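You operate a simulated robot arm through the tools that you are given. There is no shell and no other tool.

The job below is to be done with a simulated two-armed robot. You get a single attempt, and the scene is never put back.

JOB
Put two of the weights from the top of the near stack on the deck of the half pallet. Press the strap button two times. Put the tin marked "Caps" from the top of the near stack on the shelf of the order bench and the tin that says "Clips" on the deck of the middle pallet. Press the tally button three times. Put two of the press blocks from the top of the order bench on the top of the packing bench. Any order will do. Set down upright: tin, press block.
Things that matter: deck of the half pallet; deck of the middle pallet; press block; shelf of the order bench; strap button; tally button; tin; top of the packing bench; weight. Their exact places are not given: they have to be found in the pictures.

It is judged by the outcome, as a careful person would: the job done as asked, and still so three seconds after it is handed in. It fails if anything else is knocked over, pushed out of place, dropped, spilled or broken. Lids that push on must go on centred and level and be pressed home; caps that screw on are set level and turned clockwise until they are tight.

ROBOT AND FRAMES
Two 7-joint arms with two-finger parallel grippers on one trunk, on a base that moves. Base frame: it is fixed to the floor where the robot stands at the start and does not move with it; the origin is under the middle of the robot, x ahead of it, y to its left, z up. Units: cm, rad, N and s.
The left shoulder is at the start at [6, 14.7, 48.6], the right one opposite. With the tool pointing down near the work surface each hand reaches from about 10 to 68 cm from the robot's upright axis, wherever it stands, measured 20 degrees to its own side. Places, roughly: deck of the half pallet [-350, -270, 10]; deck of the middle pallet (16x100 cm) [-100, -382, 16]; press block [125, -25, 75]; shelf of the order bench [160, -60, 40]; strap button [-10, -260, 30]; tally button [150, -250, 90]; tin [-25, -225, 75]; top of the packing bench [470, -20, 80]; weight [0, -225, 75]. Payload 3.43 kg a hand.
Tool frame (each hand has its own): the origin (TCP) lies between the finger pads and is the grasp point; the fingertips stand 3 cm ahead of it; z points along the fingers, y is the line along which they close. The gripper opens to 9.4 cm. The fingers are 2.8 cm wide and 1 cm thick; the gripper's body (5 by 9.6 cm) begins 5.5 cm behind the TCP.
Orientation is that of the tool frame in the base frame, as a unit quaternion [x, y, z, w]. With the fingers straight down and closing along the base's y, the tool's x points along the base's -x, its y along +y and its z along -z.

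CONTROLS
- The arms move only by the tool servo_tool. It takes "left_steps", "right_steps" or both (then of equal length, played together; a hand with none holds still); each is a list of rows, each a list of 7 numbers: the shift along the base's x, y, z in units of 20 mm (1.0 is 20 mm), then the turn, a rotation vector about the base's x, y, z in units of 6 degrees (1.0 is 6 degrees), then the finger opening in cm, from 0 to 9.4. In form: [[x, y, z, ax, ay, az, fingers], ...]. A call has 1 to 20 rows; each row shifts and turns the commanded pose from where the row before left it. A call with a number of a shift or a turn outside -1 to 1 is refused whole. Rows are played at 5 a second. More than 5 cm and 0.15 rad between two rows, or a gripper value outside its range, and nothing of the call is played. Where a pose cannot be reached the arm comes as near as it can. A force on the tool above 40 N (or 10 N above the force at the start of the call, whichever is more), or a blocked arm, ends the call early, and 0.2 s more pass. The fingers move at their own pace (about 7.2 cm/s each) and stop on an object; they squeeze with about 45 N. The grip force told is the motor's: it shows also when the fingers shut on nothing. Time passes only in rows, and 0.2 s behind the last, so rows that do not move let the fingers close. It gives the time, the measured TCP pose, the force on the tool (base axes), the opening and the grip force at its end, in the units of the frame above (readings bear some noise), with the torque about the TCP (base axes, N m) and any sound that the robot's microphone picked up.
- Cameras (640 x 400 px; columns grow to the right, rows downward): "scene" is now at [6.25, -1.15, 113.92]; the picture's right is [-0.11, -0.99, 0.00], its down [-0.39, 0.04, -0.92] and it looks along [0.91, -0.10, -0.39] (base axes); focal length 260 px, centre (320, 200). "left" rides on the left gripper at [7.6, -1.4, -10.2] in its tool frame; the picture's right is [0.18, 0.98, 0.00], its down [-0.75, 0.14, -0.64] and it looks along [-0.63, 0.12, 0.77] (tool axes); focal length 243 px, centre (320, 200). "right" rides on the right gripper at [7.6, 1.4, -10.3] in its tool frame; the picture's right is [-0.18, 0.98, 0.00], its down [-0.75, -0.14, -0.64] and it looks along [-0.63, -0.12, 0.77] (tool axes); focal length 243 px, centre (320, 200).
- snapshot(camera): a new picture of that camera. No time passes.
- slide_trunk(by): slides the trunk up (or, below 0, down) by that many cm; the arms and the scene camera ride with it, the base frame stays. It gives what a move gives, with no picture.
- steer(legs): drives the robot by 1 to 6 legs, each [ahead, left, turn to the left] in cm, cm and rad, along the robot's own axes; the way and the turn of a leg run together, so that a leg with both is an arc; at most 150 cm and 3.142 rad a leg. The arms and the cameras ride along, it lands a little off, and it stops where it bumps. It gives what a move gives.
- aim_head(pan, tilt): turns the head with the scene camera to pan (to the left, within 1.501 rad either way) and tilt (down, from -0.506 to 1.204), counted from straight ahead of the robot. It gives what a move gives.
- measure_at(camera, pixels): for up to 12 pixels [column, row] of the newest picture of that camera ("zoom" is the newest enlarged one), the place [x, y, z] in the base frame of the surface seen there, good to about 0.2 cm. No time passes.
- enlarge(camera, box): a new picture of the part [left, top, right, bottom] of that camera's present view, enlarged. No time passes.
- finish_job(): hands the job in; it is judged then, once.

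Unless the task says otherwise, let go and move clear before handing in.

The tools are called after "Emit:" as name(argument=value, ...) on one line, values as JSON. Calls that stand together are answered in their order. servo_tool: Moves the arms, as the interface text tells. Its arguments: {"type":"object","properties":{"left_steps":{"type":"array","items":{"type":"array","items":{"type":"number"}}},"right_steps":{"type":"array","items":{"type":"array","items":{"type":"number"}}}},"required":[]} The other tools are called the same way: slide_trunk (by) moves the trunk up or down; steer (legs) drives the base; aim_head (pan, tilt) turns the head that bears the scene camera; snapshot (camera) takes a picture; measure_at (camera, pixels) gives the place of the surface under pixels of a picture; enlarge (camera, box) takes an enlarged picture of a part of a camera's view; finish_job () hands the job in.

At the start:

```text
clock: 0.0
left_tool_pos: [34.19, 16.86, 92.71]
left_orientation: [0.0, 1.0, 0.0, 0.0]
left_wrist_force: [0.6, 0.1, -0.7]
left_wrist_torque: [-0.02, 0.01, 0.01]
left_gripper_width: 9.42
left_gripper_force: 0.0
right_tool_pos: [40.09, -20.36, 84.72]
right_orientation: [0.0, 1.0, -0.001, 0.001]
right_wrist_force: [-0.9, 0.8, -0.6]
right_wrist_torque: [-0.01, 0.0, -0.04]
right_gripper_width: 9.41
right_gripper_force: 0.0
trunk travel left (down, up): [-19.3, 5.7]
robot x, y, heading: [-0.15, 0.2, 0.0]
head pan, tilt (commanded): [-0.11, 0.403]
```

scene: 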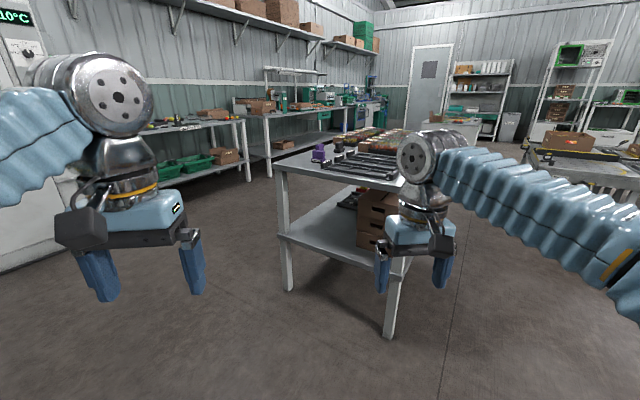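
right: 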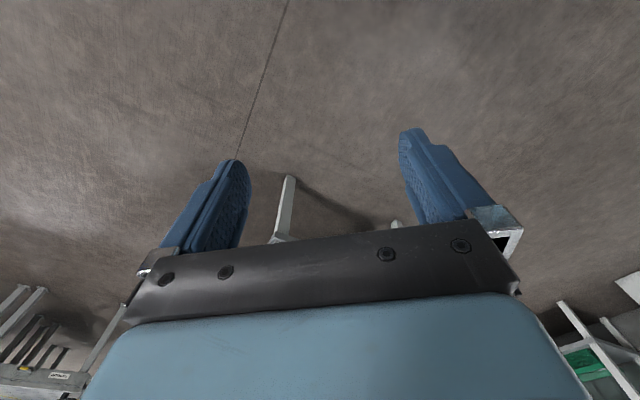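
left: 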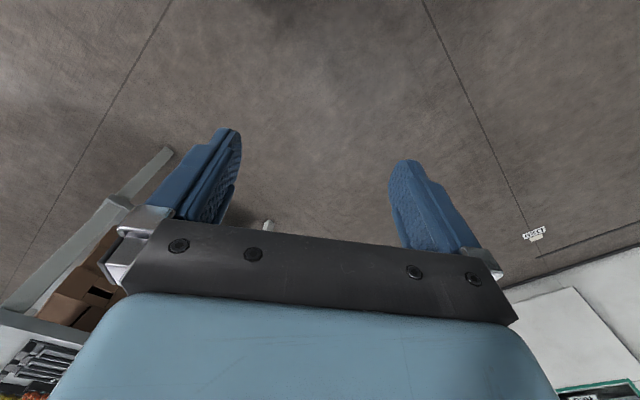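

The scene picture shows a bench with a shelf ahead (the table around pixels 280-420, 150-300), which probably is the order bench. I'll look around with the head first to map the place.

Emit:
enlarge(camera="scene", box=[240, 110, 480, 260])

Emit:
measure_at(camera="scene", pixels=[[320, 155], [280, 168], [340, 180], [395, 190], [340, 245], [290, 288], [390, 335], [340, 148], [400, 130], [570, 150]])

Emit:
aim_head(pan=-1.2, tilt=0.3)

```text
2.67 times, centred on (360, 185) of scene
```

zoom: 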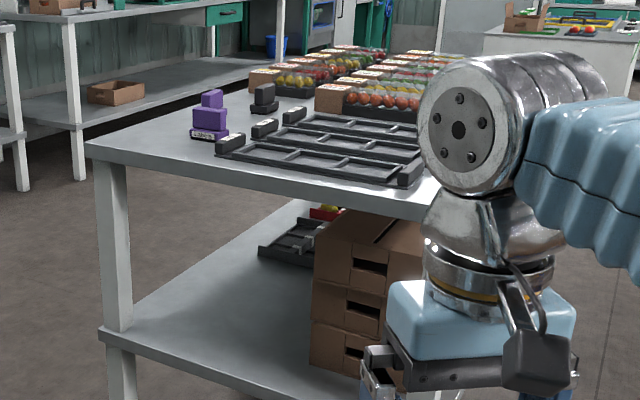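

```text
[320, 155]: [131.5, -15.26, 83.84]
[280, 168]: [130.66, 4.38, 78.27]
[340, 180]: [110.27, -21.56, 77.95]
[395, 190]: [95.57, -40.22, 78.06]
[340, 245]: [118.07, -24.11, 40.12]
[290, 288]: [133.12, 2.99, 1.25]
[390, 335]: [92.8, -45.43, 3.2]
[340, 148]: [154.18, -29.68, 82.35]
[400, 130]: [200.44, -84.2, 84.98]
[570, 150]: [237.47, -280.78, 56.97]
```

```text
clock: 1.3
left_tool_pos: [34.29, 16.84, 92.69]
left_orientation: [0.001, 1.0, -0.001, 0.0]
left_wrist_force: [0.3, 0.4, -0.5]
left_wrist_torque: [0.02, -0.01, 0.02]
left_gripper_width: 9.39
left_gripper_force: 0.1
right_tool_pos: [40.2, -20.38, 84.79]
right_orientation: [-0.001, 1.0, 0.0, 0.0]
right_wrist_force: [0.5, 0.7, 0.2]
right_wrist_torque: [0.01, 0.01, -0.01]
right_gripper_width: 9.4
right_gripper_force: 0.0
trunk travel left (down, up): [-19.3, 5.7]
robot x, y, heading: [0.17, -0.09, -0.004]
head pan, tilt (commanded): [-1.201, 0.3]
```

The zoom shows the order bench: two purple and black block-like things (zoom ~(208,115) and (264,98)) on its top, crates on its shelf. Now I look to the right.

Emit:
snapshot(camera="scene")

Emit:
aim_head(pan=-0.5, tilt=0.3)

Emit:
snapshot(camera="scene")

Emit:
aim_head(pan=0.6, tilt=0.3)

Emit:
snapshot(camera="scene")

```text
taken
```

scene: 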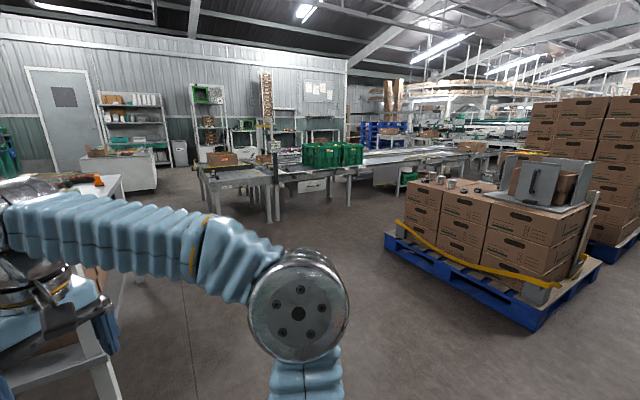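

```text
clock: 2.4
left_tool_pos: [34.08, 16.73, 92.66]
left_orientation: [0.0, 1.0, -0.001, 0.0]
left_wrist_force: [0.2, 0.4, 0.3]
left_wrist_torque: [0.01, -0.03, -0.02]
left_gripper_width: 9.38
left_gripper_force: 0.0
right_tool_pos: [40.14, -20.37, 84.78]
right_orientation: [0.0, 1.0, 0.001, 0.0]
right_wrist_force: [-1.1, -0.4, 0.4]
right_wrist_torque: [0.02, 0.02, 0.01]
right_gripper_width: 9.4
right_gripper_force: 0.0
trunk travel left (down, up): [-19.3, 5.7]
robot x, y, heading: [-0.13, 0.0, -0.002]
head pan, tilt (commanded): [-0.499, 0.3]
```

```text
taken
```

scene: 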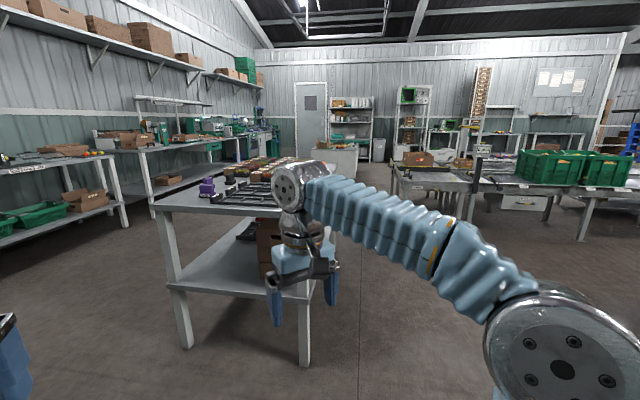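

```text
clock: 3.7
left_tool_pos: [34.1, 16.76, 92.81]
left_orientation: [0.0, 1.0, -0.001, 0.0]
left_wrist_force: [-0.6, -0.2, 0.8]
left_wrist_torque: [0.01, 0.02, -0.03]
left_gripper_width: 9.4
left_gripper_force: 0.1
right_tool_pos: [40.25, -20.36, 84.77]
right_orientation: [0.001, 1.0, 0.0, 0.0]
right_wrist_force: [1.1, -0.3, 0.3]
right_wrist_torque: [0.02, 0.0, 0.03]
right_gripper_width: 9.36
right_gripper_force: 0.0
trunk travel left (down, up): [-19.3, 5.7]
robot x, y, heading: [-0.07, 0.08, 0.003]
head pan, tilt (commanded): [0.6, 0.3]
```

```text
taken
```

scene: 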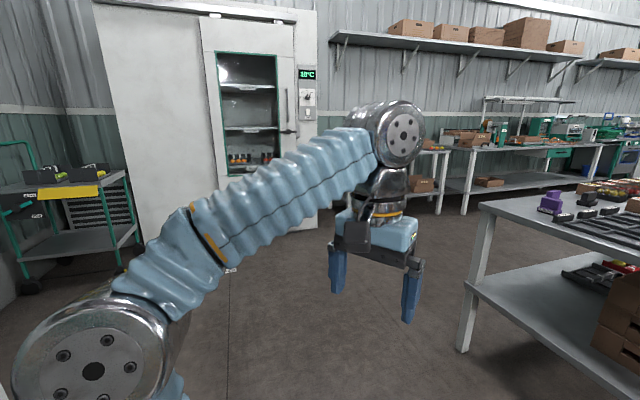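

The stack on blue pallet at the right of the pan -1.2 picture (pixels ~(480,190)) holds small items and a plate bench-like frame. I turn the robot to the right to see it and the surroundings better.

Emit:
steer(legs=[[0, 0, -1.57]])

Emit:
aim_head(pan=0.0, tilt=0.35)

Emit:
snapshot(camera="scene")

Emit:
enlarge(camera="scene", box=[200, 90, 440, 240])

```text
clock: 7.9
left_tool_pos: [17.54, -33.88, 92.63]
left_orientation: [0.699, 0.715, -0.001, 0.0]
left_wrist_force: [0.0, -0.5, 0.7]
left_wrist_torque: [-0.01, 0.0, -0.01]
left_gripper_width: 9.37
left_gripper_force: 0.1
right_tool_pos: [-19.67, -40.43, 84.71]
right_orientation: [0.701, 0.714, 0.0, 0.0]
right_wrist_force: [0.1, -0.2, -0.4]
right_wrist_torque: [-0.01, 0.02, 0.02]
right_gripper_width: 9.41
right_gripper_force: 0.1
trunk travel left (down, up): [-19.3, 5.7]
robot x, y, heading: [-0.34, -0.17, -1.548]
head pan, tilt (commanded): [0.6, 0.3]
```

```text
clock: 8.9
left_tool_pos: [17.61, -33.79, 92.76]
left_orientation: [0.7, 0.714, -0.001, 0.0]
left_wrist_force: [-0.8, 0.0, -0.4]
left_wrist_torque: [0.0, -0.02, 0.02]
left_gripper_width: 9.4
left_gripper_force: 0.0
right_tool_pos: [-19.64, -40.49, 84.74]
right_orientation: [0.7, 0.714, 0.0, 0.0]
right_wrist_force: [1.2, -0.3, -0.2]
right_wrist_torque: [0.02, -0.01, 0.0]
right_gripper_width: 9.4
right_gripper_force: 0.1
trunk travel left (down, up): [-19.3, 5.7]
robot x, y, heading: [-0.09, -0.15, -1.549]
head pan, tilt (commanded): [0.0, 0.351]
```

```text
taken
```

scene: 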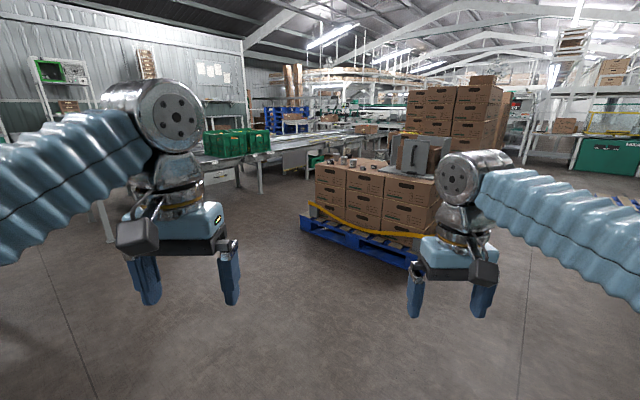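

```text
2.67 times, centred on (320, 165) of scene
```

zoom: 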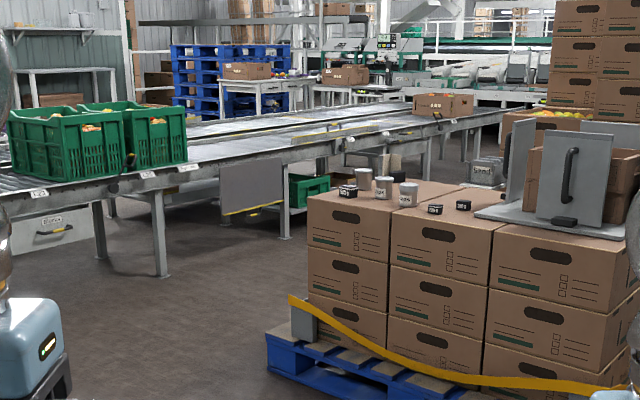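

The zoom shows the near stack: tins at zoom (365,180),(383,188),(408,193), black weights at (347,190),(435,209),(463,205). I'll measure the stack and neighbours.

Emit:
measure_at(camera="zoom", pixels=[[365, 180], [383, 190], [408, 195], [347, 190], [435, 209], [463, 206], [310, 203], [390, 222], [495, 233], [440, 185], [300, 320], [420, 390]])

Emit:
measure_at(camera="scene", pixels=[[316, 166], [425, 206], [345, 160], [418, 160], [300, 220], [415, 265], [440, 240], [285, 160], [250, 190], [390, 160], [600, 150]])

```text
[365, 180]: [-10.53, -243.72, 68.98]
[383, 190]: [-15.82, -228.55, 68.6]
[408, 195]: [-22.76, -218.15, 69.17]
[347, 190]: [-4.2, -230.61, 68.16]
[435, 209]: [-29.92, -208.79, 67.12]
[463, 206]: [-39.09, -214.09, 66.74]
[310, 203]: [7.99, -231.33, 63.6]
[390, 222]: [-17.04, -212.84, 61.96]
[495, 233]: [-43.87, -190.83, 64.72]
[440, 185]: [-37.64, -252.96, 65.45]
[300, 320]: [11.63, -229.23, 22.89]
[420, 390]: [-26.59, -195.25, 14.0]
```

```text
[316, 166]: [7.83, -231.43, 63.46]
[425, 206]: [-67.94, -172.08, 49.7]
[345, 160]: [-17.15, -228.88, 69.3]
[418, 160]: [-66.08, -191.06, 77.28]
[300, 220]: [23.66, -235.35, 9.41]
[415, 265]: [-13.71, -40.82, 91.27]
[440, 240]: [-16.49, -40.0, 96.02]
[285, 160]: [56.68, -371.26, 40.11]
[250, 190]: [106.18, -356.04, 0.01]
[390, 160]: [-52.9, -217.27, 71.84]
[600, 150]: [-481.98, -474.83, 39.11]
```

The stack's top lies at z≈64-65, rotated about 40° to my axes; the front pallet edge runs through (23.7,-235) and (-26.6,-195). I drive to a spot ~25 cm short of the working position and turn to face it squarely.

Emit:
steer(legs=[[140, 24, 0], [16, 0, -0.68]])

Emit:
aim_head(pan=0.0, tilt=0.6)

Emit:
snapshot(camera="scene")

```text
clock: 17.7
left_tool_pos: [16.68, -191.27, 92.65]
left_orientation: [0.891, 0.454, -0.001, -0.001]
left_wrist_force: [0.4, -0.2, -0.4]
left_wrist_torque: [0.01, -0.03, 0.02]
left_gripper_width: 9.38
left_gripper_force: 0.1
right_tool_pos: [-16.88, -174.26, 84.8]
right_orientation: [0.891, 0.454, 0.0, 0.0]
right_wrist_force: [-0.3, 0.2, 0.3]
right_wrist_torque: [-0.02, -0.01, -0.01]
right_gripper_width: 9.38
right_gripper_force: 0.0
trunk travel left (down, up): [-19.3, 5.7]
robot x, y, heading: [23.07, -153.62, -2.2]
head pan, tilt (commanded): [0.0, 0.351]
```

```text
clock: 18.5
left_tool_pos: [16.79, -191.34, 92.69]
left_orientation: [0.891, 0.454, -0.001, -0.001]
left_wrist_force: [-0.2, 0.4, -0.7]
left_wrist_torque: [0.03, 0.0, 0.02]
left_gripper_width: 9.37
left_gripper_force: 0.1
right_tool_pos: [-16.9, -174.21, 84.7]
right_orientation: [0.891, 0.454, 0.0, 0.0]
right_wrist_force: [-0.3, 0.2, 0.9]
right_wrist_torque: [0.0, -0.02, 0.01]
right_gripper_width: 9.4
right_gripper_force: 0.0
trunk travel left (down, up): [-19.3, 5.7]
robot x, y, heading: [23.19, -153.5, -2.203]
head pan, tilt (commanded): [0.0, 0.6]
```

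```text
taken
```

scene: 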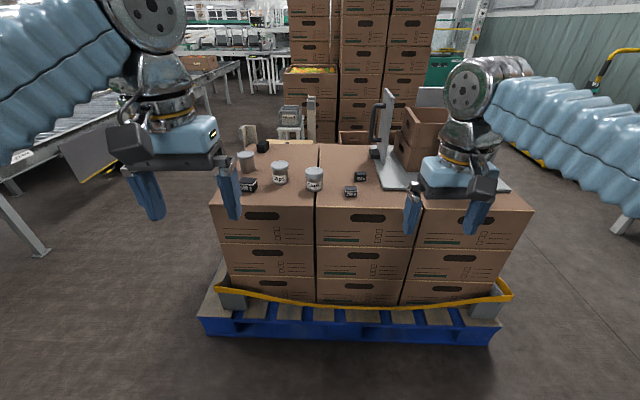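

Now facing the stack squarely; tins at (246,160),(280,172),(314,180) and black weights at (248,184),(350,191),(360,176),(262,146). Enlarging to read labels.

Emit:
enlarge(camera="scene", box=[215, 110, 391, 220])

Emit:
enlarge(camera="scene", box=[232, 138, 328, 198])

Emit:
measure_at(camera="zoom", pixels=[[95, 145], [320, 225], [550, 280], [100, 310], [110, 280], [200, 50], [520, 200], [90, 100], [320, 190], [550, 240]])

```text
3.64 times, centred on (303, 165) of scene
```

zoom: 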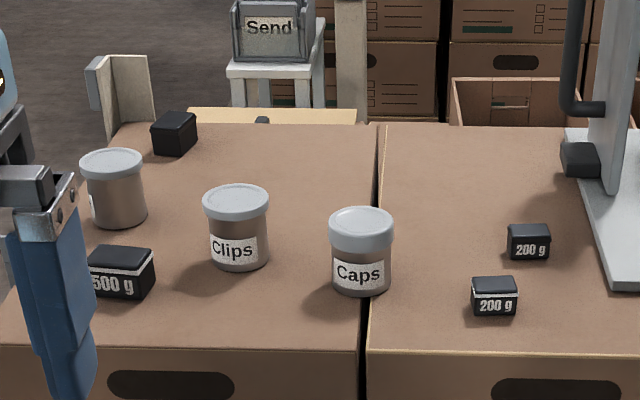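

```text
6.67 times, centred on (280, 168) of scene
```

zoom: 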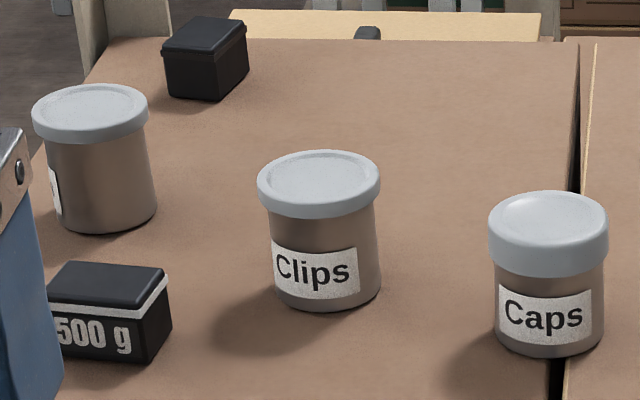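

```text
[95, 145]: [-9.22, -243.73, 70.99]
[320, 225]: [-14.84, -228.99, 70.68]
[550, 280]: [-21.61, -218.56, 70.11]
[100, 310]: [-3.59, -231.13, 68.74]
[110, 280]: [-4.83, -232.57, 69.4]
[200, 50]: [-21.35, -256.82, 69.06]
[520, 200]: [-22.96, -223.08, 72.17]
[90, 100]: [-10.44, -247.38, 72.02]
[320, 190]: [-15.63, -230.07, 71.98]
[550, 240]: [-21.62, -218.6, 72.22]
```

Labels read: "Clips" tin at zoom (320,230), "Caps" tin at (550,275), two 200 g weights to the right, 500 g on the left. I look around for the other places: left, right and further down.

Emit:
aim_head(pan=0.9, tilt=0.35)

Emit:
snapshot(camera="scene")

Emit:
aim_head(pan=-0.8, tilt=0.35)

Emit:
snapshot(camera="scene")

Emit:
aim_head(pan=-0.0, tilt=0.25)

Emit:
snapshot(camera="scene")

```text
clock: 19.7
left_tool_pos: [16.84, -191.3, 92.64]
left_orientation: [0.891, 0.454, -0.001, -0.001]
left_wrist_force: [0.1, -0.4, 0.3]
left_wrist_torque: [0.0, 0.0, -0.03]
left_gripper_width: 9.38
left_gripper_force: 0.0
right_tool_pos: [-16.88, -174.14, 84.73]
right_orientation: [0.891, 0.454, 0.001, 0.0]
right_wrist_force: [0.0, -0.2, 0.6]
right_wrist_torque: [0.04, 0.02, 0.03]
right_gripper_width: 9.38
right_gripper_force: 0.0
trunk travel left (down, up): [-19.3, 5.7]
robot x, y, heading: [23.2, -153.56, -2.2]
head pan, tilt (commanded): [0.901, 0.351]
```

```text
taken
```

scene: 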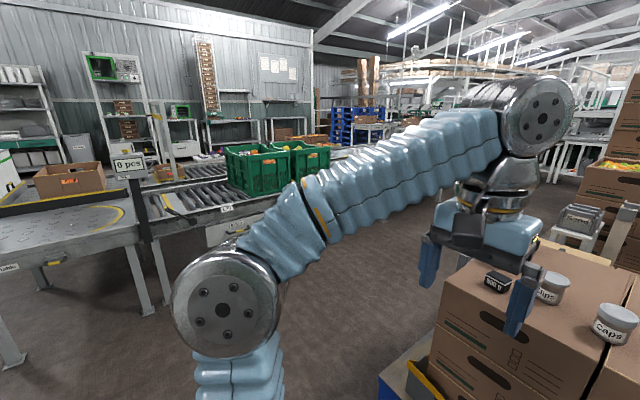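

```text
clock: 21.4
left_tool_pos: [16.73, -191.28, 92.77]
left_orientation: [0.891, 0.453, -0.001, 0.0]
left_wrist_force: [0.8, -0.5, 0.3]
left_wrist_torque: [0.02, -0.02, -0.02]
left_gripper_width: 9.38
left_gripper_force: 0.1
right_tool_pos: [-16.9, -174.11, 84.76]
right_orientation: [0.891, 0.454, 0.001, -0.001]
right_wrist_force: [0.0, 0.6, -1.1]
right_wrist_torque: [0.0, 0.01, -0.01]
right_gripper_width: 9.42
right_gripper_force: 0.0
trunk travel left (down, up): [-19.3, 5.7]
robot x, y, heading: [23.27, -153.54, -2.192]
head pan, tilt (commanded): [-0.799, 0.351]
```

```text
taken
```

scene: 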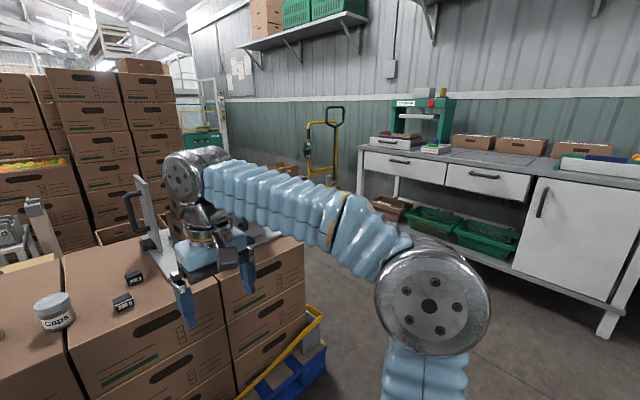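

```text
clock: 22.6
left_tool_pos: [16.72, -191.3, 92.76]
left_orientation: [0.891, 0.454, -0.002, -0.001]
left_wrist_force: [-0.3, -0.1, 0.0]
left_wrist_torque: [-0.01, 0.01, -0.01]
left_gripper_width: 9.4
left_gripper_force: 0.1
right_tool_pos: [-16.89, -174.16, 84.74]
right_orientation: [0.891, 0.454, 0.0, 0.0]
right_wrist_force: [-0.1, -0.1, -0.2]
right_wrist_torque: [0.01, 0.02, -0.02]
right_gripper_width: 9.42
right_gripper_force: 0.1
trunk travel left (down, up): [-19.3, 5.7]
robot x, y, heading: [23.22, -153.48, -2.194]
head pan, tilt (commanded): [0.0, 0.25]
```

```text
taken
```

scene: 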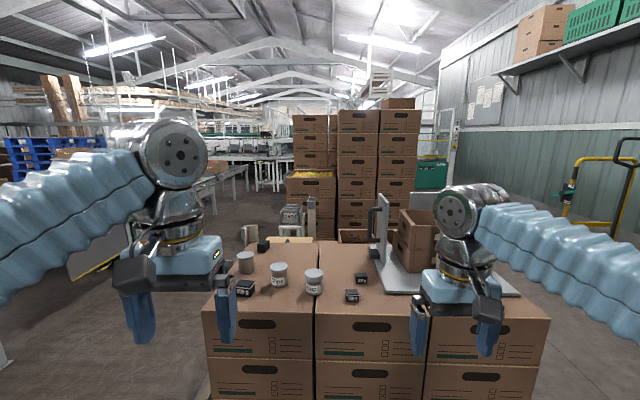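

I measure the two 200 g weights ((351,293),(360,277)) and the tins in the newest scene view before moving in.

Emit:
enlarge(camera="scene", box=[230, 230, 390, 330])

Emit:
measure_at(camera="scene", pixels=[[351, 292], [361, 275], [314, 272], [279, 267], [245, 256], [245, 286], [263, 242], [335, 320], [420, 320], [382, 240], [400, 285], [335, 260]])

```text
4.00 times, centred on (310, 280) of scene
```

zoom: 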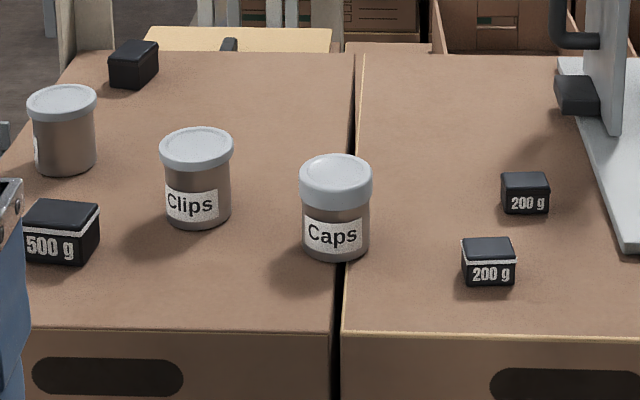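

```text
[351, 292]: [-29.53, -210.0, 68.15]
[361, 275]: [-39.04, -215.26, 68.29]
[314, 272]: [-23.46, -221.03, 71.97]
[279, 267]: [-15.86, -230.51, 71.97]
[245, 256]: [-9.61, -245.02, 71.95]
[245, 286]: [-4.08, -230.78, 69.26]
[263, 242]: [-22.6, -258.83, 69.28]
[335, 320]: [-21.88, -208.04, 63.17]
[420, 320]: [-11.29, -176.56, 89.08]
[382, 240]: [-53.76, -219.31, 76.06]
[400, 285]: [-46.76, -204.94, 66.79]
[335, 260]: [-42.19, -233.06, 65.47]
```

Weights' tops are at z≈68.2 (≈3 cm cubes) on the top at 65.4. Driving 25 cm closer so the items fall within reach.

Emit:
steer(legs=[[25, 0, 0]])

Emit:
aim_head(pan=0.0, tilt=0.75)

Emit:
snapshot(camera="scene")

Emit:
snapshot(camera="right")

```text
clock: 24.4
left_tool_pos: [1.43, -211.96, 92.77]
left_orientation: [0.892, 0.451, -0.001, -0.001]
left_wrist_force: [-0.2, 0.7, 0.0]
left_wrist_torque: [0.0, -0.02, 0.01]
left_gripper_width: 9.43
left_gripper_force: 0.0
right_tool_pos: [-32.04, -194.78, 84.74]
right_orientation: [0.892, 0.451, -0.001, 0.0]
right_wrist_force: [-1.6, 0.2, -0.3]
right_wrist_torque: [0.03, -0.05, -0.02]
right_gripper_width: 9.41
right_gripper_force: 0.0
trunk travel left (down, up): [-19.3, 5.7]
robot x, y, heading: [8.0, -174.51, -2.21]
head pan, tilt (commanded): [0.0, 0.25]
```

```text
clock: 25.4
left_tool_pos: [1.45, -211.9, 92.6]
left_orientation: [0.892, 0.452, -0.001, -0.001]
left_wrist_force: [0.1, -0.5, 0.4]
left_wrist_torque: [-0.02, 0.04, -0.01]
left_gripper_width: 9.43
left_gripper_force: 0.0
right_tool_pos: [-32.09, -194.65, 84.68]
right_orientation: [0.892, 0.451, 0.0, 0.001]
right_wrist_force: [-0.1, -0.2, 0.1]
right_wrist_torque: [0.01, 0.02, -0.01]
right_gripper_width: 9.4
right_gripper_force: 0.1
trunk travel left (down, up): [-19.3, 5.7]
robot x, y, heading: [8.09, -174.53, -2.205]
head pan, tilt (commanded): [0.0, 0.75]
```

```text
taken
```

scene: 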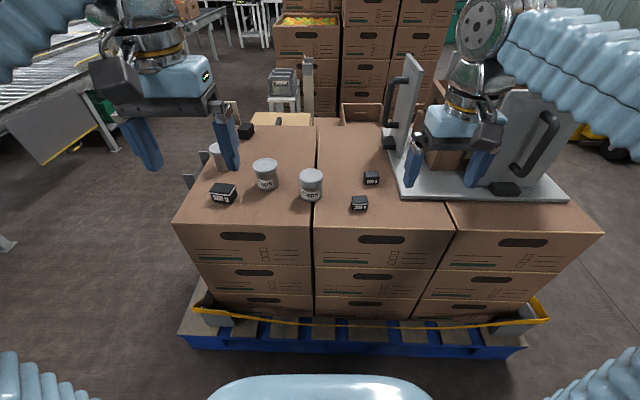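

```text
taken
```

right: 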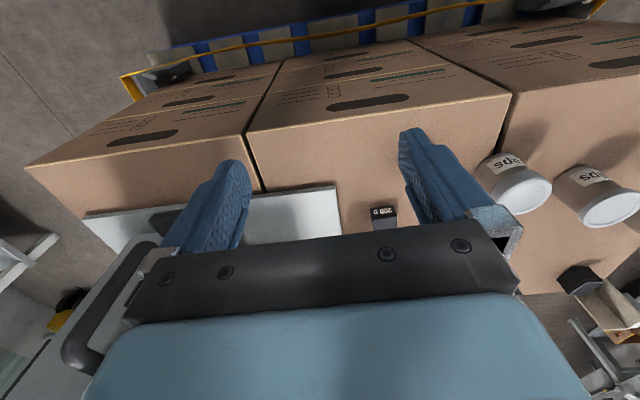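

Still clear of the pallet. I zoom on the weights to find their edges and orientation.

Emit:
enlarge(camera="scene", box=[330, 155, 410, 225])

Emit:
enlarge(camera="scene", box=[200, 110, 344, 220])

```text
5.71 times, centred on (370, 190) of scene
```

zoom: 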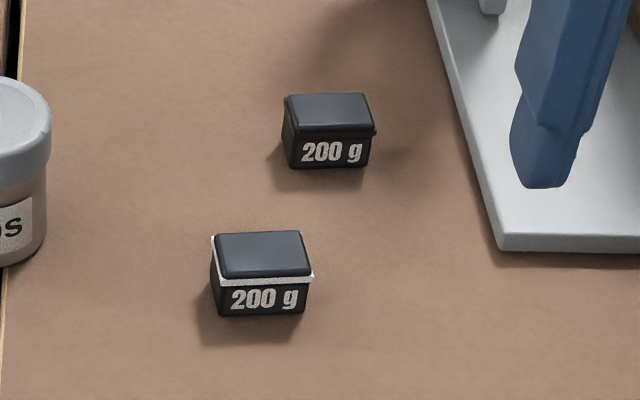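

```text
3.64 times, centred on (272, 165) of scene
```

zoom: 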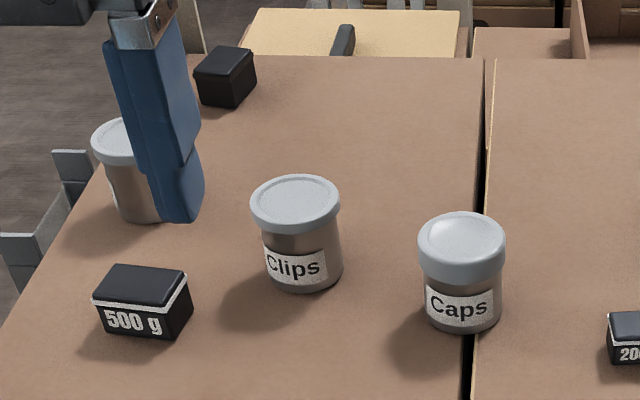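

Emit:
enlarge(camera="scene", box=[330, 155, 410, 225])

Emit:
measure_at(camera="zoom", pixels=[[220, 238], [295, 236], [305, 270], [228, 272], [262, 254], [290, 100], [368, 98], [370, 124], [297, 127], [330, 113], [265, 300], [333, 155]])

```text
5.71 times, centred on (370, 190) of scene
```

zoom: 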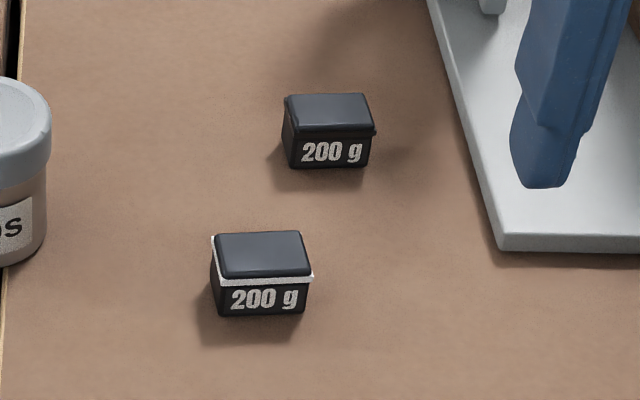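

```text
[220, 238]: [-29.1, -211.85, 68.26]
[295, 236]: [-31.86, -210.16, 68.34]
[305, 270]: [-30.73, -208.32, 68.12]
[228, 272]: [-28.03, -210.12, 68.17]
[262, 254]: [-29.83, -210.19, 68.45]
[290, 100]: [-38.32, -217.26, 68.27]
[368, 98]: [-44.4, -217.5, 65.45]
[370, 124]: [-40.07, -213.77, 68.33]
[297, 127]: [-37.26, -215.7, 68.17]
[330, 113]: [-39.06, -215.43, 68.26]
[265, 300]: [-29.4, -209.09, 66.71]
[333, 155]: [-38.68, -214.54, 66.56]
```

W1 (front 200 g) is centred near (-29.9,-210.1), long side along ≈-31.5°. For the left hand the 500 g weight at scene (222,193) is best; I measure its corners.

Emit:
enlarge(camera="scene", box=[195, 165, 259, 221])

Emit:
measure_at(camera="zoom", pixels=[[200, 180], [400, 190], [370, 275], [150, 260], [270, 225], [250, 320], [60, 330], [460, 330], [560, 200], [300, 60]])

```text
7.14 times, centred on (227, 193) of scene
```

zoom: 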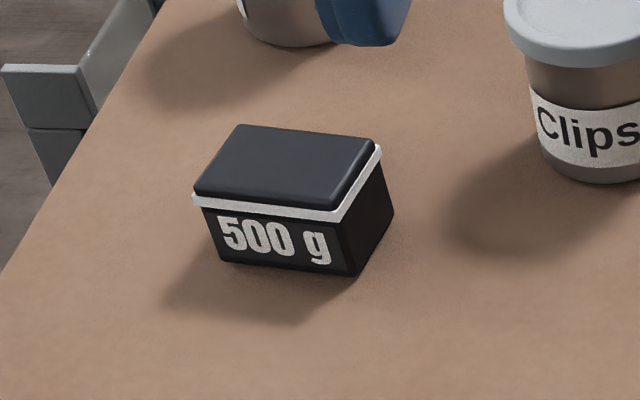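

```text
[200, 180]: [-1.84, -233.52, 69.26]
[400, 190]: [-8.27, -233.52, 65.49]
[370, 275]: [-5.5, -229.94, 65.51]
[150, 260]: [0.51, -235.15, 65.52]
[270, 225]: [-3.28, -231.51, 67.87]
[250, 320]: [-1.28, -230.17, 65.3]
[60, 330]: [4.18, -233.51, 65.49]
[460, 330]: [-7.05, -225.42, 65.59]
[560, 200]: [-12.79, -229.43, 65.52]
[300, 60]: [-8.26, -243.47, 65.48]
```

Emit:
measure_at(camera="zoom", pixels=[[245, 132], [368, 143], [332, 202], [205, 188], [285, 165], [222, 250], [350, 265], [388, 212]])

```text
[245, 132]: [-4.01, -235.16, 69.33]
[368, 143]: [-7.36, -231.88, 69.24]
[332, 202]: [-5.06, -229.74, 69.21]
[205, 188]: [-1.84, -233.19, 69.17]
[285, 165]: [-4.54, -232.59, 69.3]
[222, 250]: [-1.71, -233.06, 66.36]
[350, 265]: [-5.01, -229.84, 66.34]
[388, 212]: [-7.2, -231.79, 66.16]
```

500 g weight: centre ≈(-4.6,-232.5), top 69.3, long axis ≈-47°. I move both hands above their weights (left: 500 g, right: front 200 g) at z≈80 with fingers partly open.

Emit:
servo_tool(left_steps=[[-0.25, -0.858, -0.525, 0, 0, -0.1475, 7.5], [-0.25, -0.858, -0.525, 0, 0, -0.1475, 7.5], [-0.25, -0.858, -0.525, 0, 0, -0.1475, 7.5], [-0.25, -0.858, -0.525, 0, 0, -0.1475, 7.5], [-0.25, -0.858, -0.525, 0, 0, -0.1475, 7.5], [-0.25, -0.858, -0.525, 0, 0, -0.1475, 7.5], [-0.25, -0.858, -0.525, 0, 0, -0.1475, 7.5], [-0.25, -0.858, -0.525, 0, 0, -0.1475, 7.5], [-0.25, -0.858, -0.525, 0, 0, -0.1475, 7.5], [-0.25, -0.858, -0.525, 0, 0, -0.1475, 7.5], [-0.25, -0.858, -0.525, 0, 0, -0.1475, 7.5], [-0.25, -0.858, -0.525, 0, 0, -0.1475, 7.5], [0, 0, 0, 0, 0, 0, 7.5]], right_steps=[[0.09, -0.644, -0.196, 0, 0, 0.068, 6], [0.09, -0.644, -0.196, 0, 0, 0.068, 6], [0.09, -0.644, -0.196, 0, 0, 0.068, 6], [0.09, -0.644, -0.196, 0, 0, 0.068, 6], [0.09, -0.644, -0.196, 0, 0, 0.068, 6], [0.09, -0.644, -0.196, 0, 0, 0.068, 6], [0.09, -0.644, -0.196, 0, 0, 0.068, 6], [0.09, -0.644, -0.196, 0, 0, 0.068, 6], [0.09, -0.644, -0.196, 0, 0, 0.068, 6], [0.09, -0.644, -0.196, 0, 0, 0.068, 6], [0.09, -0.644, -0.196, 0, 0, 0.068, 6], [0.09, -0.644, -0.196, 0, 0, 0.068, 6], [0, 0, 0, 0, 0, 0, 6]])

Emit:
snapshot(camera="scene")

Emit:
snapshot(camera="left")

Emit:
snapshot(camera="right")

```text
clock: 28.1
left_tool_pos: [-4.63, -232.53, 79.9]
left_orientation: [0.93, 0.366, 0.0, -0.001]
left_wrist_force: [0.5, 0.3, 0.3]
left_wrist_torque: [0.02, -0.02, 0.0]
left_gripper_width: 7.52
left_gripper_force: 0.1
right_tool_pos: [-30.05, -210.26, 80.38]
right_orientation: [0.872, 0.49, 0.0, 0.0]
right_wrist_force: [0.4, -0.5, -0.8]
right_wrist_torque: [0.0, -0.03, -0.04]
right_gripper_width: 6.0
right_gripper_force: 0.0
trunk travel left (down, up): [-19.3, 5.7]
robot x, y, heading: [8.15, -174.54, -2.201]
head pan, tilt (commanded): [0.0, 0.75]
```

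```text
taken
```

scene: 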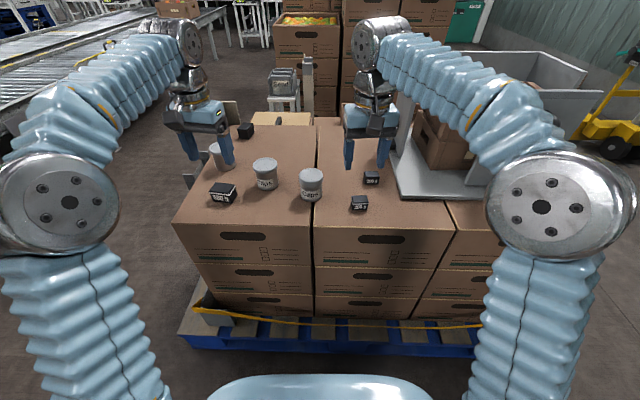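

```text
taken
```

left: 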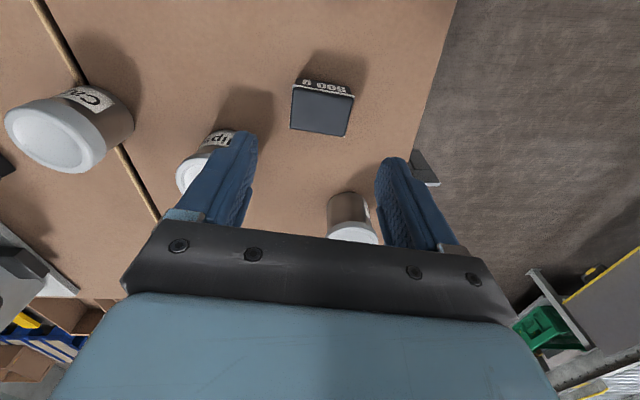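

```text
taken
```

right: 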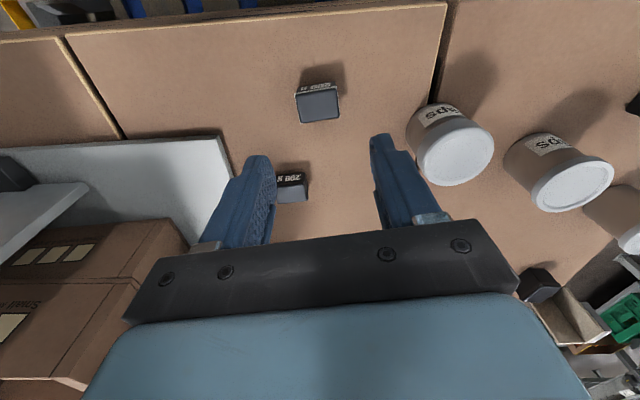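

Both weights sit where predicted between the fingers (left picture (322,108), right picture (318,103)). I verify their places via the wrist cameras.

Emit:
measure_at(camera="right", pixels=[[300, 95], [335, 91], [338, 115], [304, 119], [318, 105]])

Emit:
measure_at(camera="left", pixels=[[296, 88], [350, 97], [344, 132], [294, 125], [321, 110]])

```text
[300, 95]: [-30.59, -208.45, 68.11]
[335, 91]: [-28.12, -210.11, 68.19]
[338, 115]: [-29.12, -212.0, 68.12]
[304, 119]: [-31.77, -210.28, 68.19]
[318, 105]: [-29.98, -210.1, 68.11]
```

```text
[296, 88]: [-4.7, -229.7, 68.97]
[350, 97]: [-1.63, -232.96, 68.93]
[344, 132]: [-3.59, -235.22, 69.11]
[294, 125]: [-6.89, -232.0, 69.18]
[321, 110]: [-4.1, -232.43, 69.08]
```

Centres agree within 0.4 cm. Descending both hands to z≈68.8 (fingertips just above the cardboard).

Emit:
servo_tool(left_steps=[[0.03, 0, -0.6875, 0, 0, 0, 7.5], [0.03, 0, -0.6875, 0, 0, 0, 7.5], [0.03, 0, -0.6875, 0, 0, 0, 7.5], [0.03, 0, -0.6875, 0, 0, 0, 7.5], [0.03, 0, -0.6875, 0, 0, 0, 7.5], [0.0, 0, -0.6875, 0, 0, 0, 7.5], [0.0, 0, -0.6875, 0, 0, 0, 7.5], [0.0, 0, -0.6875, 0, 0, 0, 7.5], [0, 0, 0, 0, 0, 0, 7.5]], right_steps=[[0.01, 0, -0.725, 0, 0, 0, 6], [0.01, 0, -0.725, 0, 0, 0, 6], [0.01, 0, -0.725, 0, 0, 0, 6], [0.01, 0, -0.725, 0, 0, 0, 6], [0.01, 0, -0.725, 0, 0, 0, 6], [0, 0, -0.725, 0, 0, 0, 6], [0, 0, -0.725, 0, 0, 0, 6], [0, 0, -0.725, 0, 0, 0, 6], [0, 0, 0, 0, 0, 0, 6]])

Emit:
snapshot(camera="left")

Emit:
snapshot(camera="right")

```text
clock: 30.1
left_tool_pos: [-4.22, -232.59, 69.01]
left_orientation: [0.93, 0.367, -0.001, 0.0]
left_wrist_force: [-0.1, -0.1, 0.3]
left_wrist_torque: [-0.02, 0.02, 0.03]
left_gripper_width: 7.5
left_gripper_force: 0.1
right_tool_pos: [-29.87, -210.3, 68.54]
right_orientation: [0.872, 0.49, 0.0, 0.0]
right_wrist_force: [-1.3, 0.0, 1.3]
right_wrist_torque: [0.09, 0.09, 0.01]
right_gripper_width: 6.0
right_gripper_force: 0.1
trunk travel left (down, up): [-19.3, 5.7]
robot x, y, heading: [8.2, -174.42, -2.205]
head pan, tilt (commanded): [0.0, 0.75]
```

```text
taken
```

left: 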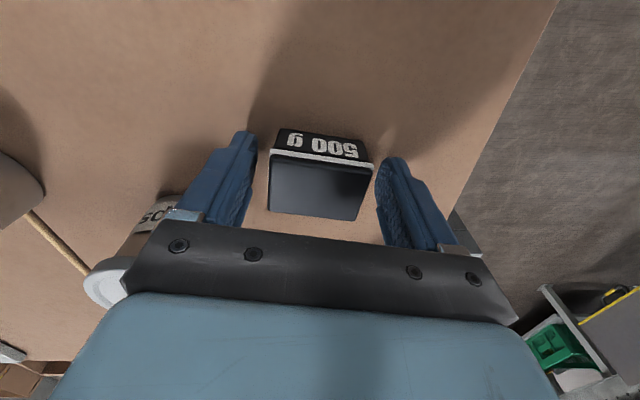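

```text
taken
```

right: 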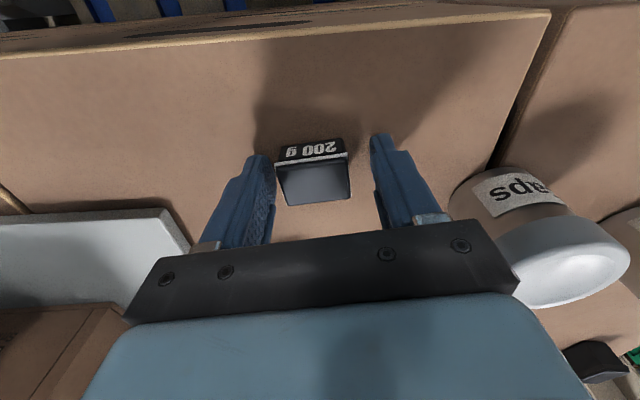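

Both weights are between the pads (left (320,185), right (314,175)). Closing the fingers.

Emit:
servo_tool(left_steps=[[0, 0, 0, 0, 0, 0, 4], [0, 0, 0, 0, 0, 0, 2], [0, 0, 0, 0, 0, 0, 0], [0, 0, 0, 0, 0, 0, 0], [0, 0, 0, 0, 0, 0, 0]], right_steps=[[0, 0, 0, 0, 0, 0, 4], [0, 0, 0, 0, 0, 0, 2], [0, 0, 0, 0, 0, 0, 0], [0, 0, 0, 0, 0, 0, 0], [0, 0, 0, 0, 0, 0, 0]])

```text
clock: 31.4
left_tool_pos: [-4.29, -232.57, 69.17]
left_orientation: [0.93, 0.367, -0.001, -0.001]
left_wrist_force: [-0.9, 1.3, -0.5]
left_wrist_torque: [0.0, 0.01, 0.01]
left_gripper_width: 5.61
left_gripper_force: 45.1
right_tool_pos: [-29.76, -210.23, 68.76]
right_orientation: [0.872, 0.489, -0.003, 0.0]
right_wrist_force: [-4.2, -1.2, 29.6]
right_wrist_torque: [0.09, 0.01, 0.02]
right_gripper_width: 3.72
right_gripper_force: 45.2
trunk travel left (down, up): [-19.3, 5.7]
robot x, y, heading: [8.45, -174.03, -2.203]
head pan, tilt (commanded): [0.0, 0.75]
```

Both grips hold (widths 5.6 and 3.7 cm, 45 N); the right hand presses the cardboard a little (29.6 N up), so I lift both now.

Emit:
servo_tool(left_steps=[[0, 0, 0.3, 0, 0, 0, 0], [0, 0, 0.5, 0, 0, 0, 0], [0, 0, 0.8, 0, 0, 0, 0], [0, 0, 1, 0, 0, 0, 0], [0, 0, 1, 0, 0, 0, 0], [0, 0, 1, 0, 0, 0, 0], [0, 0, 1, 0, 0, 0, 0], [0, 0, 0, 0, 0, 0, 0]], right_steps=[[0, 0, 0.3, 0, 0, 0, 0], [0, 0, 0.5, 0, 0, 0, 0], [0, 0, 0.8, 0, 0, 0, 0], [0, 0, 1, 0, 0, 0, 0], [0, 0, 1, 0, 0, 0, 0], [0, 0, 1, 0, 0, 0, 0], [0, 0, 1, 0, 0, 0, 0], [0, 0, 0, 0, 0, 0, 0]])

Emit:
snapshot(camera="scene")

Emit:
snapshot(camera="left")

Emit:
snapshot(camera="right")

```text
clock: 33.1
left_tool_pos: [-4.35, -232.72, 80.29]
left_orientation: [0.931, 0.366, -0.001, -0.001]
left_wrist_force: [-0.2, -0.6, -4.7]
left_wrist_torque: [0.03, -0.01, -0.01]
left_gripper_width: 5.63
left_gripper_force: 44.8
right_tool_pos: [-29.85, -210.33, 79.63]
right_orientation: [0.872, 0.49, 0.001, -0.001]
right_wrist_force: [-0.6, 0.1, -1.5]
right_wrist_torque: [-0.03, 0.02, -0.03]
right_gripper_width: 3.73
right_gripper_force: 45.0
trunk travel left (down, up): [-19.3, 5.7]
robot x, y, heading: [8.31, -174.08, -2.206]
head pan, tilt (commanded): [0.0, 0.75]
```

```text
taken
```

scene: 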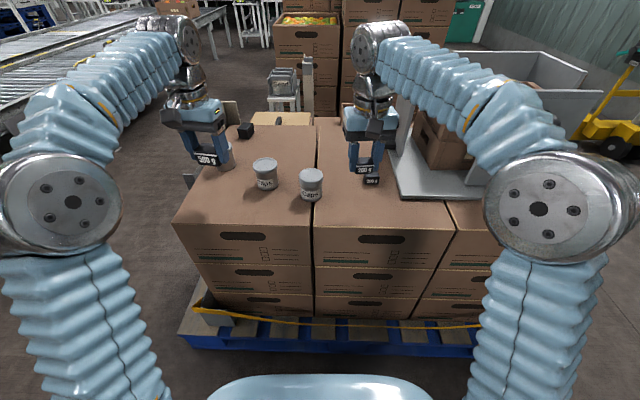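

```text
taken
```

left: 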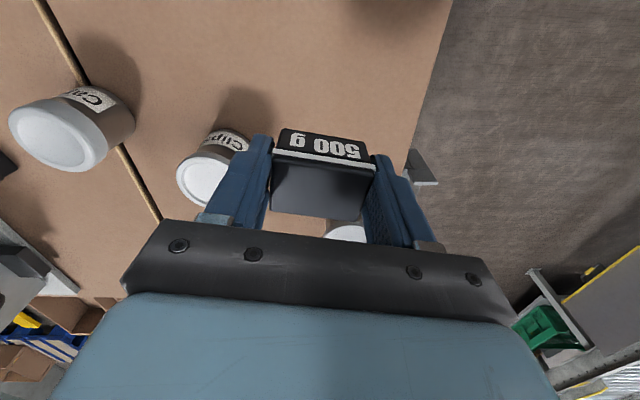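

```text
taken
```

right: 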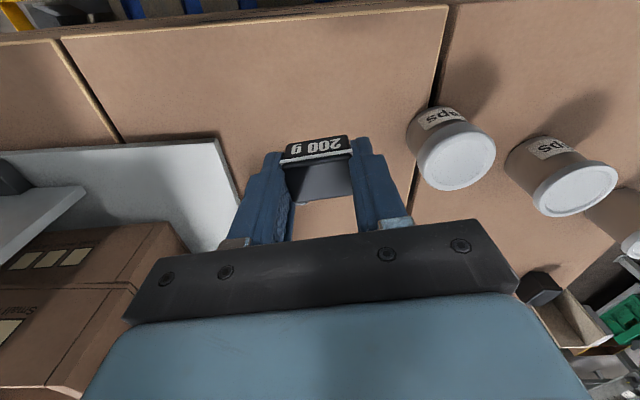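

Both weights are lifted (forces -4.7 N and -1.5 N). I raise them slightly, back away, turn right and look for the half pallet.

Emit:
servo_tool(left_steps=[[0, 0, 1, 0, 0, 0, 0], [0, 0, 1, 0, 0, 0, 0], [0, 0, 1, 0, 0, 0, 0]], right_steps=[[0, 0, 1, 0, 0, 0, 0], [0, 0, 1, 0, 0, 0, 0], [0, 0, 1, 0, 0, 0, 0]])

Emit:
steer(legs=[[-60, 0, 0], [0, 0, -0.94]])

Emit:
aim_head(pan=0.2, tilt=0.3)

Emit:
snapshot(camera="scene")

```text
clock: 34.0
left_tool_pos: [-4.21, -232.63, 86.32]
left_orientation: [0.93, 0.368, 0.0, -0.002]
left_wrist_force: [0.8, 0.6, -5.0]
left_wrist_torque: [0.03, -0.01, 0.01]
left_gripper_width: 5.62
left_gripper_force: 45.0
right_tool_pos: [-29.98, -210.4, 85.77]
right_orientation: [0.872, 0.49, 0.001, 0.0]
right_wrist_force: [-0.9, 0.4, -2.7]
right_wrist_torque: [0.06, 0.0, -0.01]
right_gripper_width: 3.73
right_gripper_force: 44.7
trunk travel left (down, up): [-19.3, 5.7]
robot x, y, heading: [8.15, -174.61, -2.202]
head pan, tilt (commanded): [0.0, 0.75]
```

```text
clock: 39.6
left_tool_pos: [-11.76, -152.35, 86.22]
left_orientation: [0.996, -0.094, 0.0, -0.001]
left_wrist_force: [0.3, 0.0, -4.7]
left_wrist_torque: [-0.01, 0.03, 0.0]
left_gripper_width: 5.61
left_gripper_force: 44.4
right_tool_pos: [-8.98, -118.45, 85.73]
right_orientation: [0.999, 0.042, 0.0, 0.0]
right_wrist_force: [-0.1, 0.6, -2.4]
right_wrist_torque: [0.02, -0.01, 0.0]
right_gripper_width: 3.74
right_gripper_force: 45.5
trunk travel left (down, up): [-19.3, 5.7]
robot x, y, heading: [42.36, -127.53, 3.136]
head pan, tilt (commanded): [0.0, 0.75]
```

```text
clock: 40.5
left_tool_pos: [-11.82, -152.23, 86.13]
left_orientation: [0.996, -0.094, 0.0, -0.002]
left_wrist_force: [-1.0, 0.0, -5.2]
left_wrist_torque: [-0.01, -0.03, -0.04]
left_gripper_width: 5.65
left_gripper_force: 45.6
right_tool_pos: [-8.85, -118.35, 85.87]
right_orientation: [0.999, 0.043, 0.0, 0.0]
right_wrist_force: [-1.3, -1.1, -1.4]
right_wrist_torque: [-0.01, -0.01, 0.04]
right_gripper_width: 3.74
right_gripper_force: 45.2
trunk travel left (down, up): [-19.3, 5.7]
robot x, y, heading: [42.26, -128.49, 3.144]
head pan, tilt (commanded): [0.201, 0.3]
```

```text
taken
```

scene: 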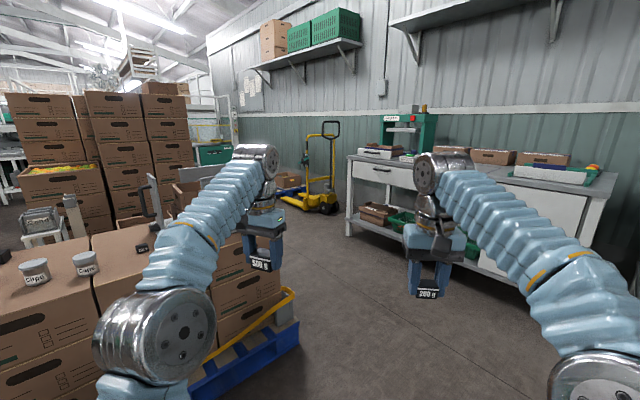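

I'm facing -x; a yellow pallet truck stands at (320,170) with some blue at (285,190). I measure the surroundings for a safe path.

Emit:
enlarge(camera="scene", box=[180, 120, 360, 240])

Emit:
measure_at(camera="scene", pixels=[[290, 190], [325, 208], [330, 135], [348, 160], [350, 225], [300, 340], [210, 150], [160, 150], [300, 320], [300, 230], [345, 260], [400, 300]])

```text
3.33 times, centred on (270, 180) of scene
```

zoom: 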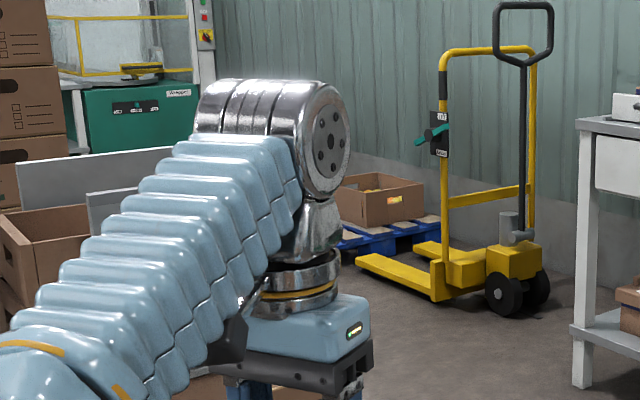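

```text
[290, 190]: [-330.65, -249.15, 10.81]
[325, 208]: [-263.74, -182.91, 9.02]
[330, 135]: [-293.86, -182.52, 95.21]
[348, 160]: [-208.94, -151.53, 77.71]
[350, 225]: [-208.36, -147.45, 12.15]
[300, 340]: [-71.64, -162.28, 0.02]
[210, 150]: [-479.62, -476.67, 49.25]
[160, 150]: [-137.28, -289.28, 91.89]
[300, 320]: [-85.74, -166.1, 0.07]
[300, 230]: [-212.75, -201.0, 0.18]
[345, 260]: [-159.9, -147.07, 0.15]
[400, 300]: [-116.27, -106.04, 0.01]
```

The half pallet (blue, with a cardboard box) lies at about (-331,-249), behind the yellow truck. I measure the white bench front to choose a path between bench and stack.

Emit:
measure_at(camera="scene", pixels=[[348, 157], [605, 195], [510, 180], [480, 280], [600, 260], [560, 330], [290, 293], [298, 328], [155, 185], [270, 290], [500, 300]])

Emit:
aim_head(pan=0.9, tilt=0.6)

Emit:
snapshot(camera="scene")

```text
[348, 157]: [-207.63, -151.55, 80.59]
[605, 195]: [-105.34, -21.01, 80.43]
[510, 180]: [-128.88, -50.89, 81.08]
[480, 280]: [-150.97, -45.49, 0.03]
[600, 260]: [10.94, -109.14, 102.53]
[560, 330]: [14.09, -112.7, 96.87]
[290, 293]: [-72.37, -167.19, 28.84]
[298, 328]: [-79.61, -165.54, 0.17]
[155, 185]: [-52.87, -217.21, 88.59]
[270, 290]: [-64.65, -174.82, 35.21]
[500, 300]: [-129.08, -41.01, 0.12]
```

```text
clock: 41.6
left_tool_pos: [-11.77, -152.21, 86.33]
left_orientation: [0.996, -0.094, -0.001, -0.001]
left_wrist_force: [-0.4, 0.5, -4.6]
left_wrist_torque: [0.01, -0.04, 0.01]
left_gripper_width: 5.61
left_gripper_force: 44.8
right_tool_pos: [-8.91, -118.28, 85.79]
right_orientation: [0.999, 0.042, 0.0, 0.0]
right_wrist_force: [-0.4, 0.0, -1.7]
right_wrist_torque: [0.02, 0.03, -0.03]
right_gripper_width: 3.73
right_gripper_force: 45.2
trunk travel left (down, up): [-19.3, 5.7]
robot x, y, heading: [42.72, -127.79, 3.138]
head pan, tilt (commanded): [0.901, 0.6]
```

```text
taken
```

scene: 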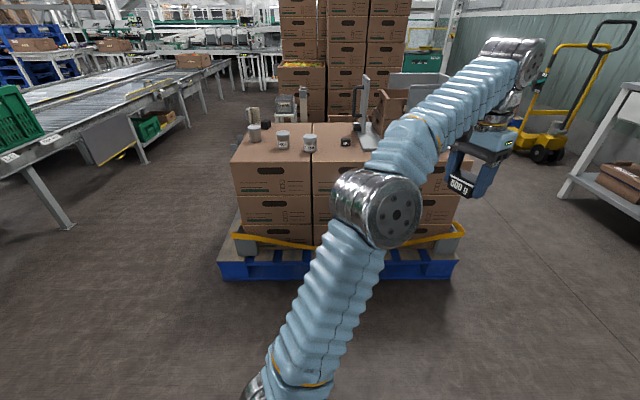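

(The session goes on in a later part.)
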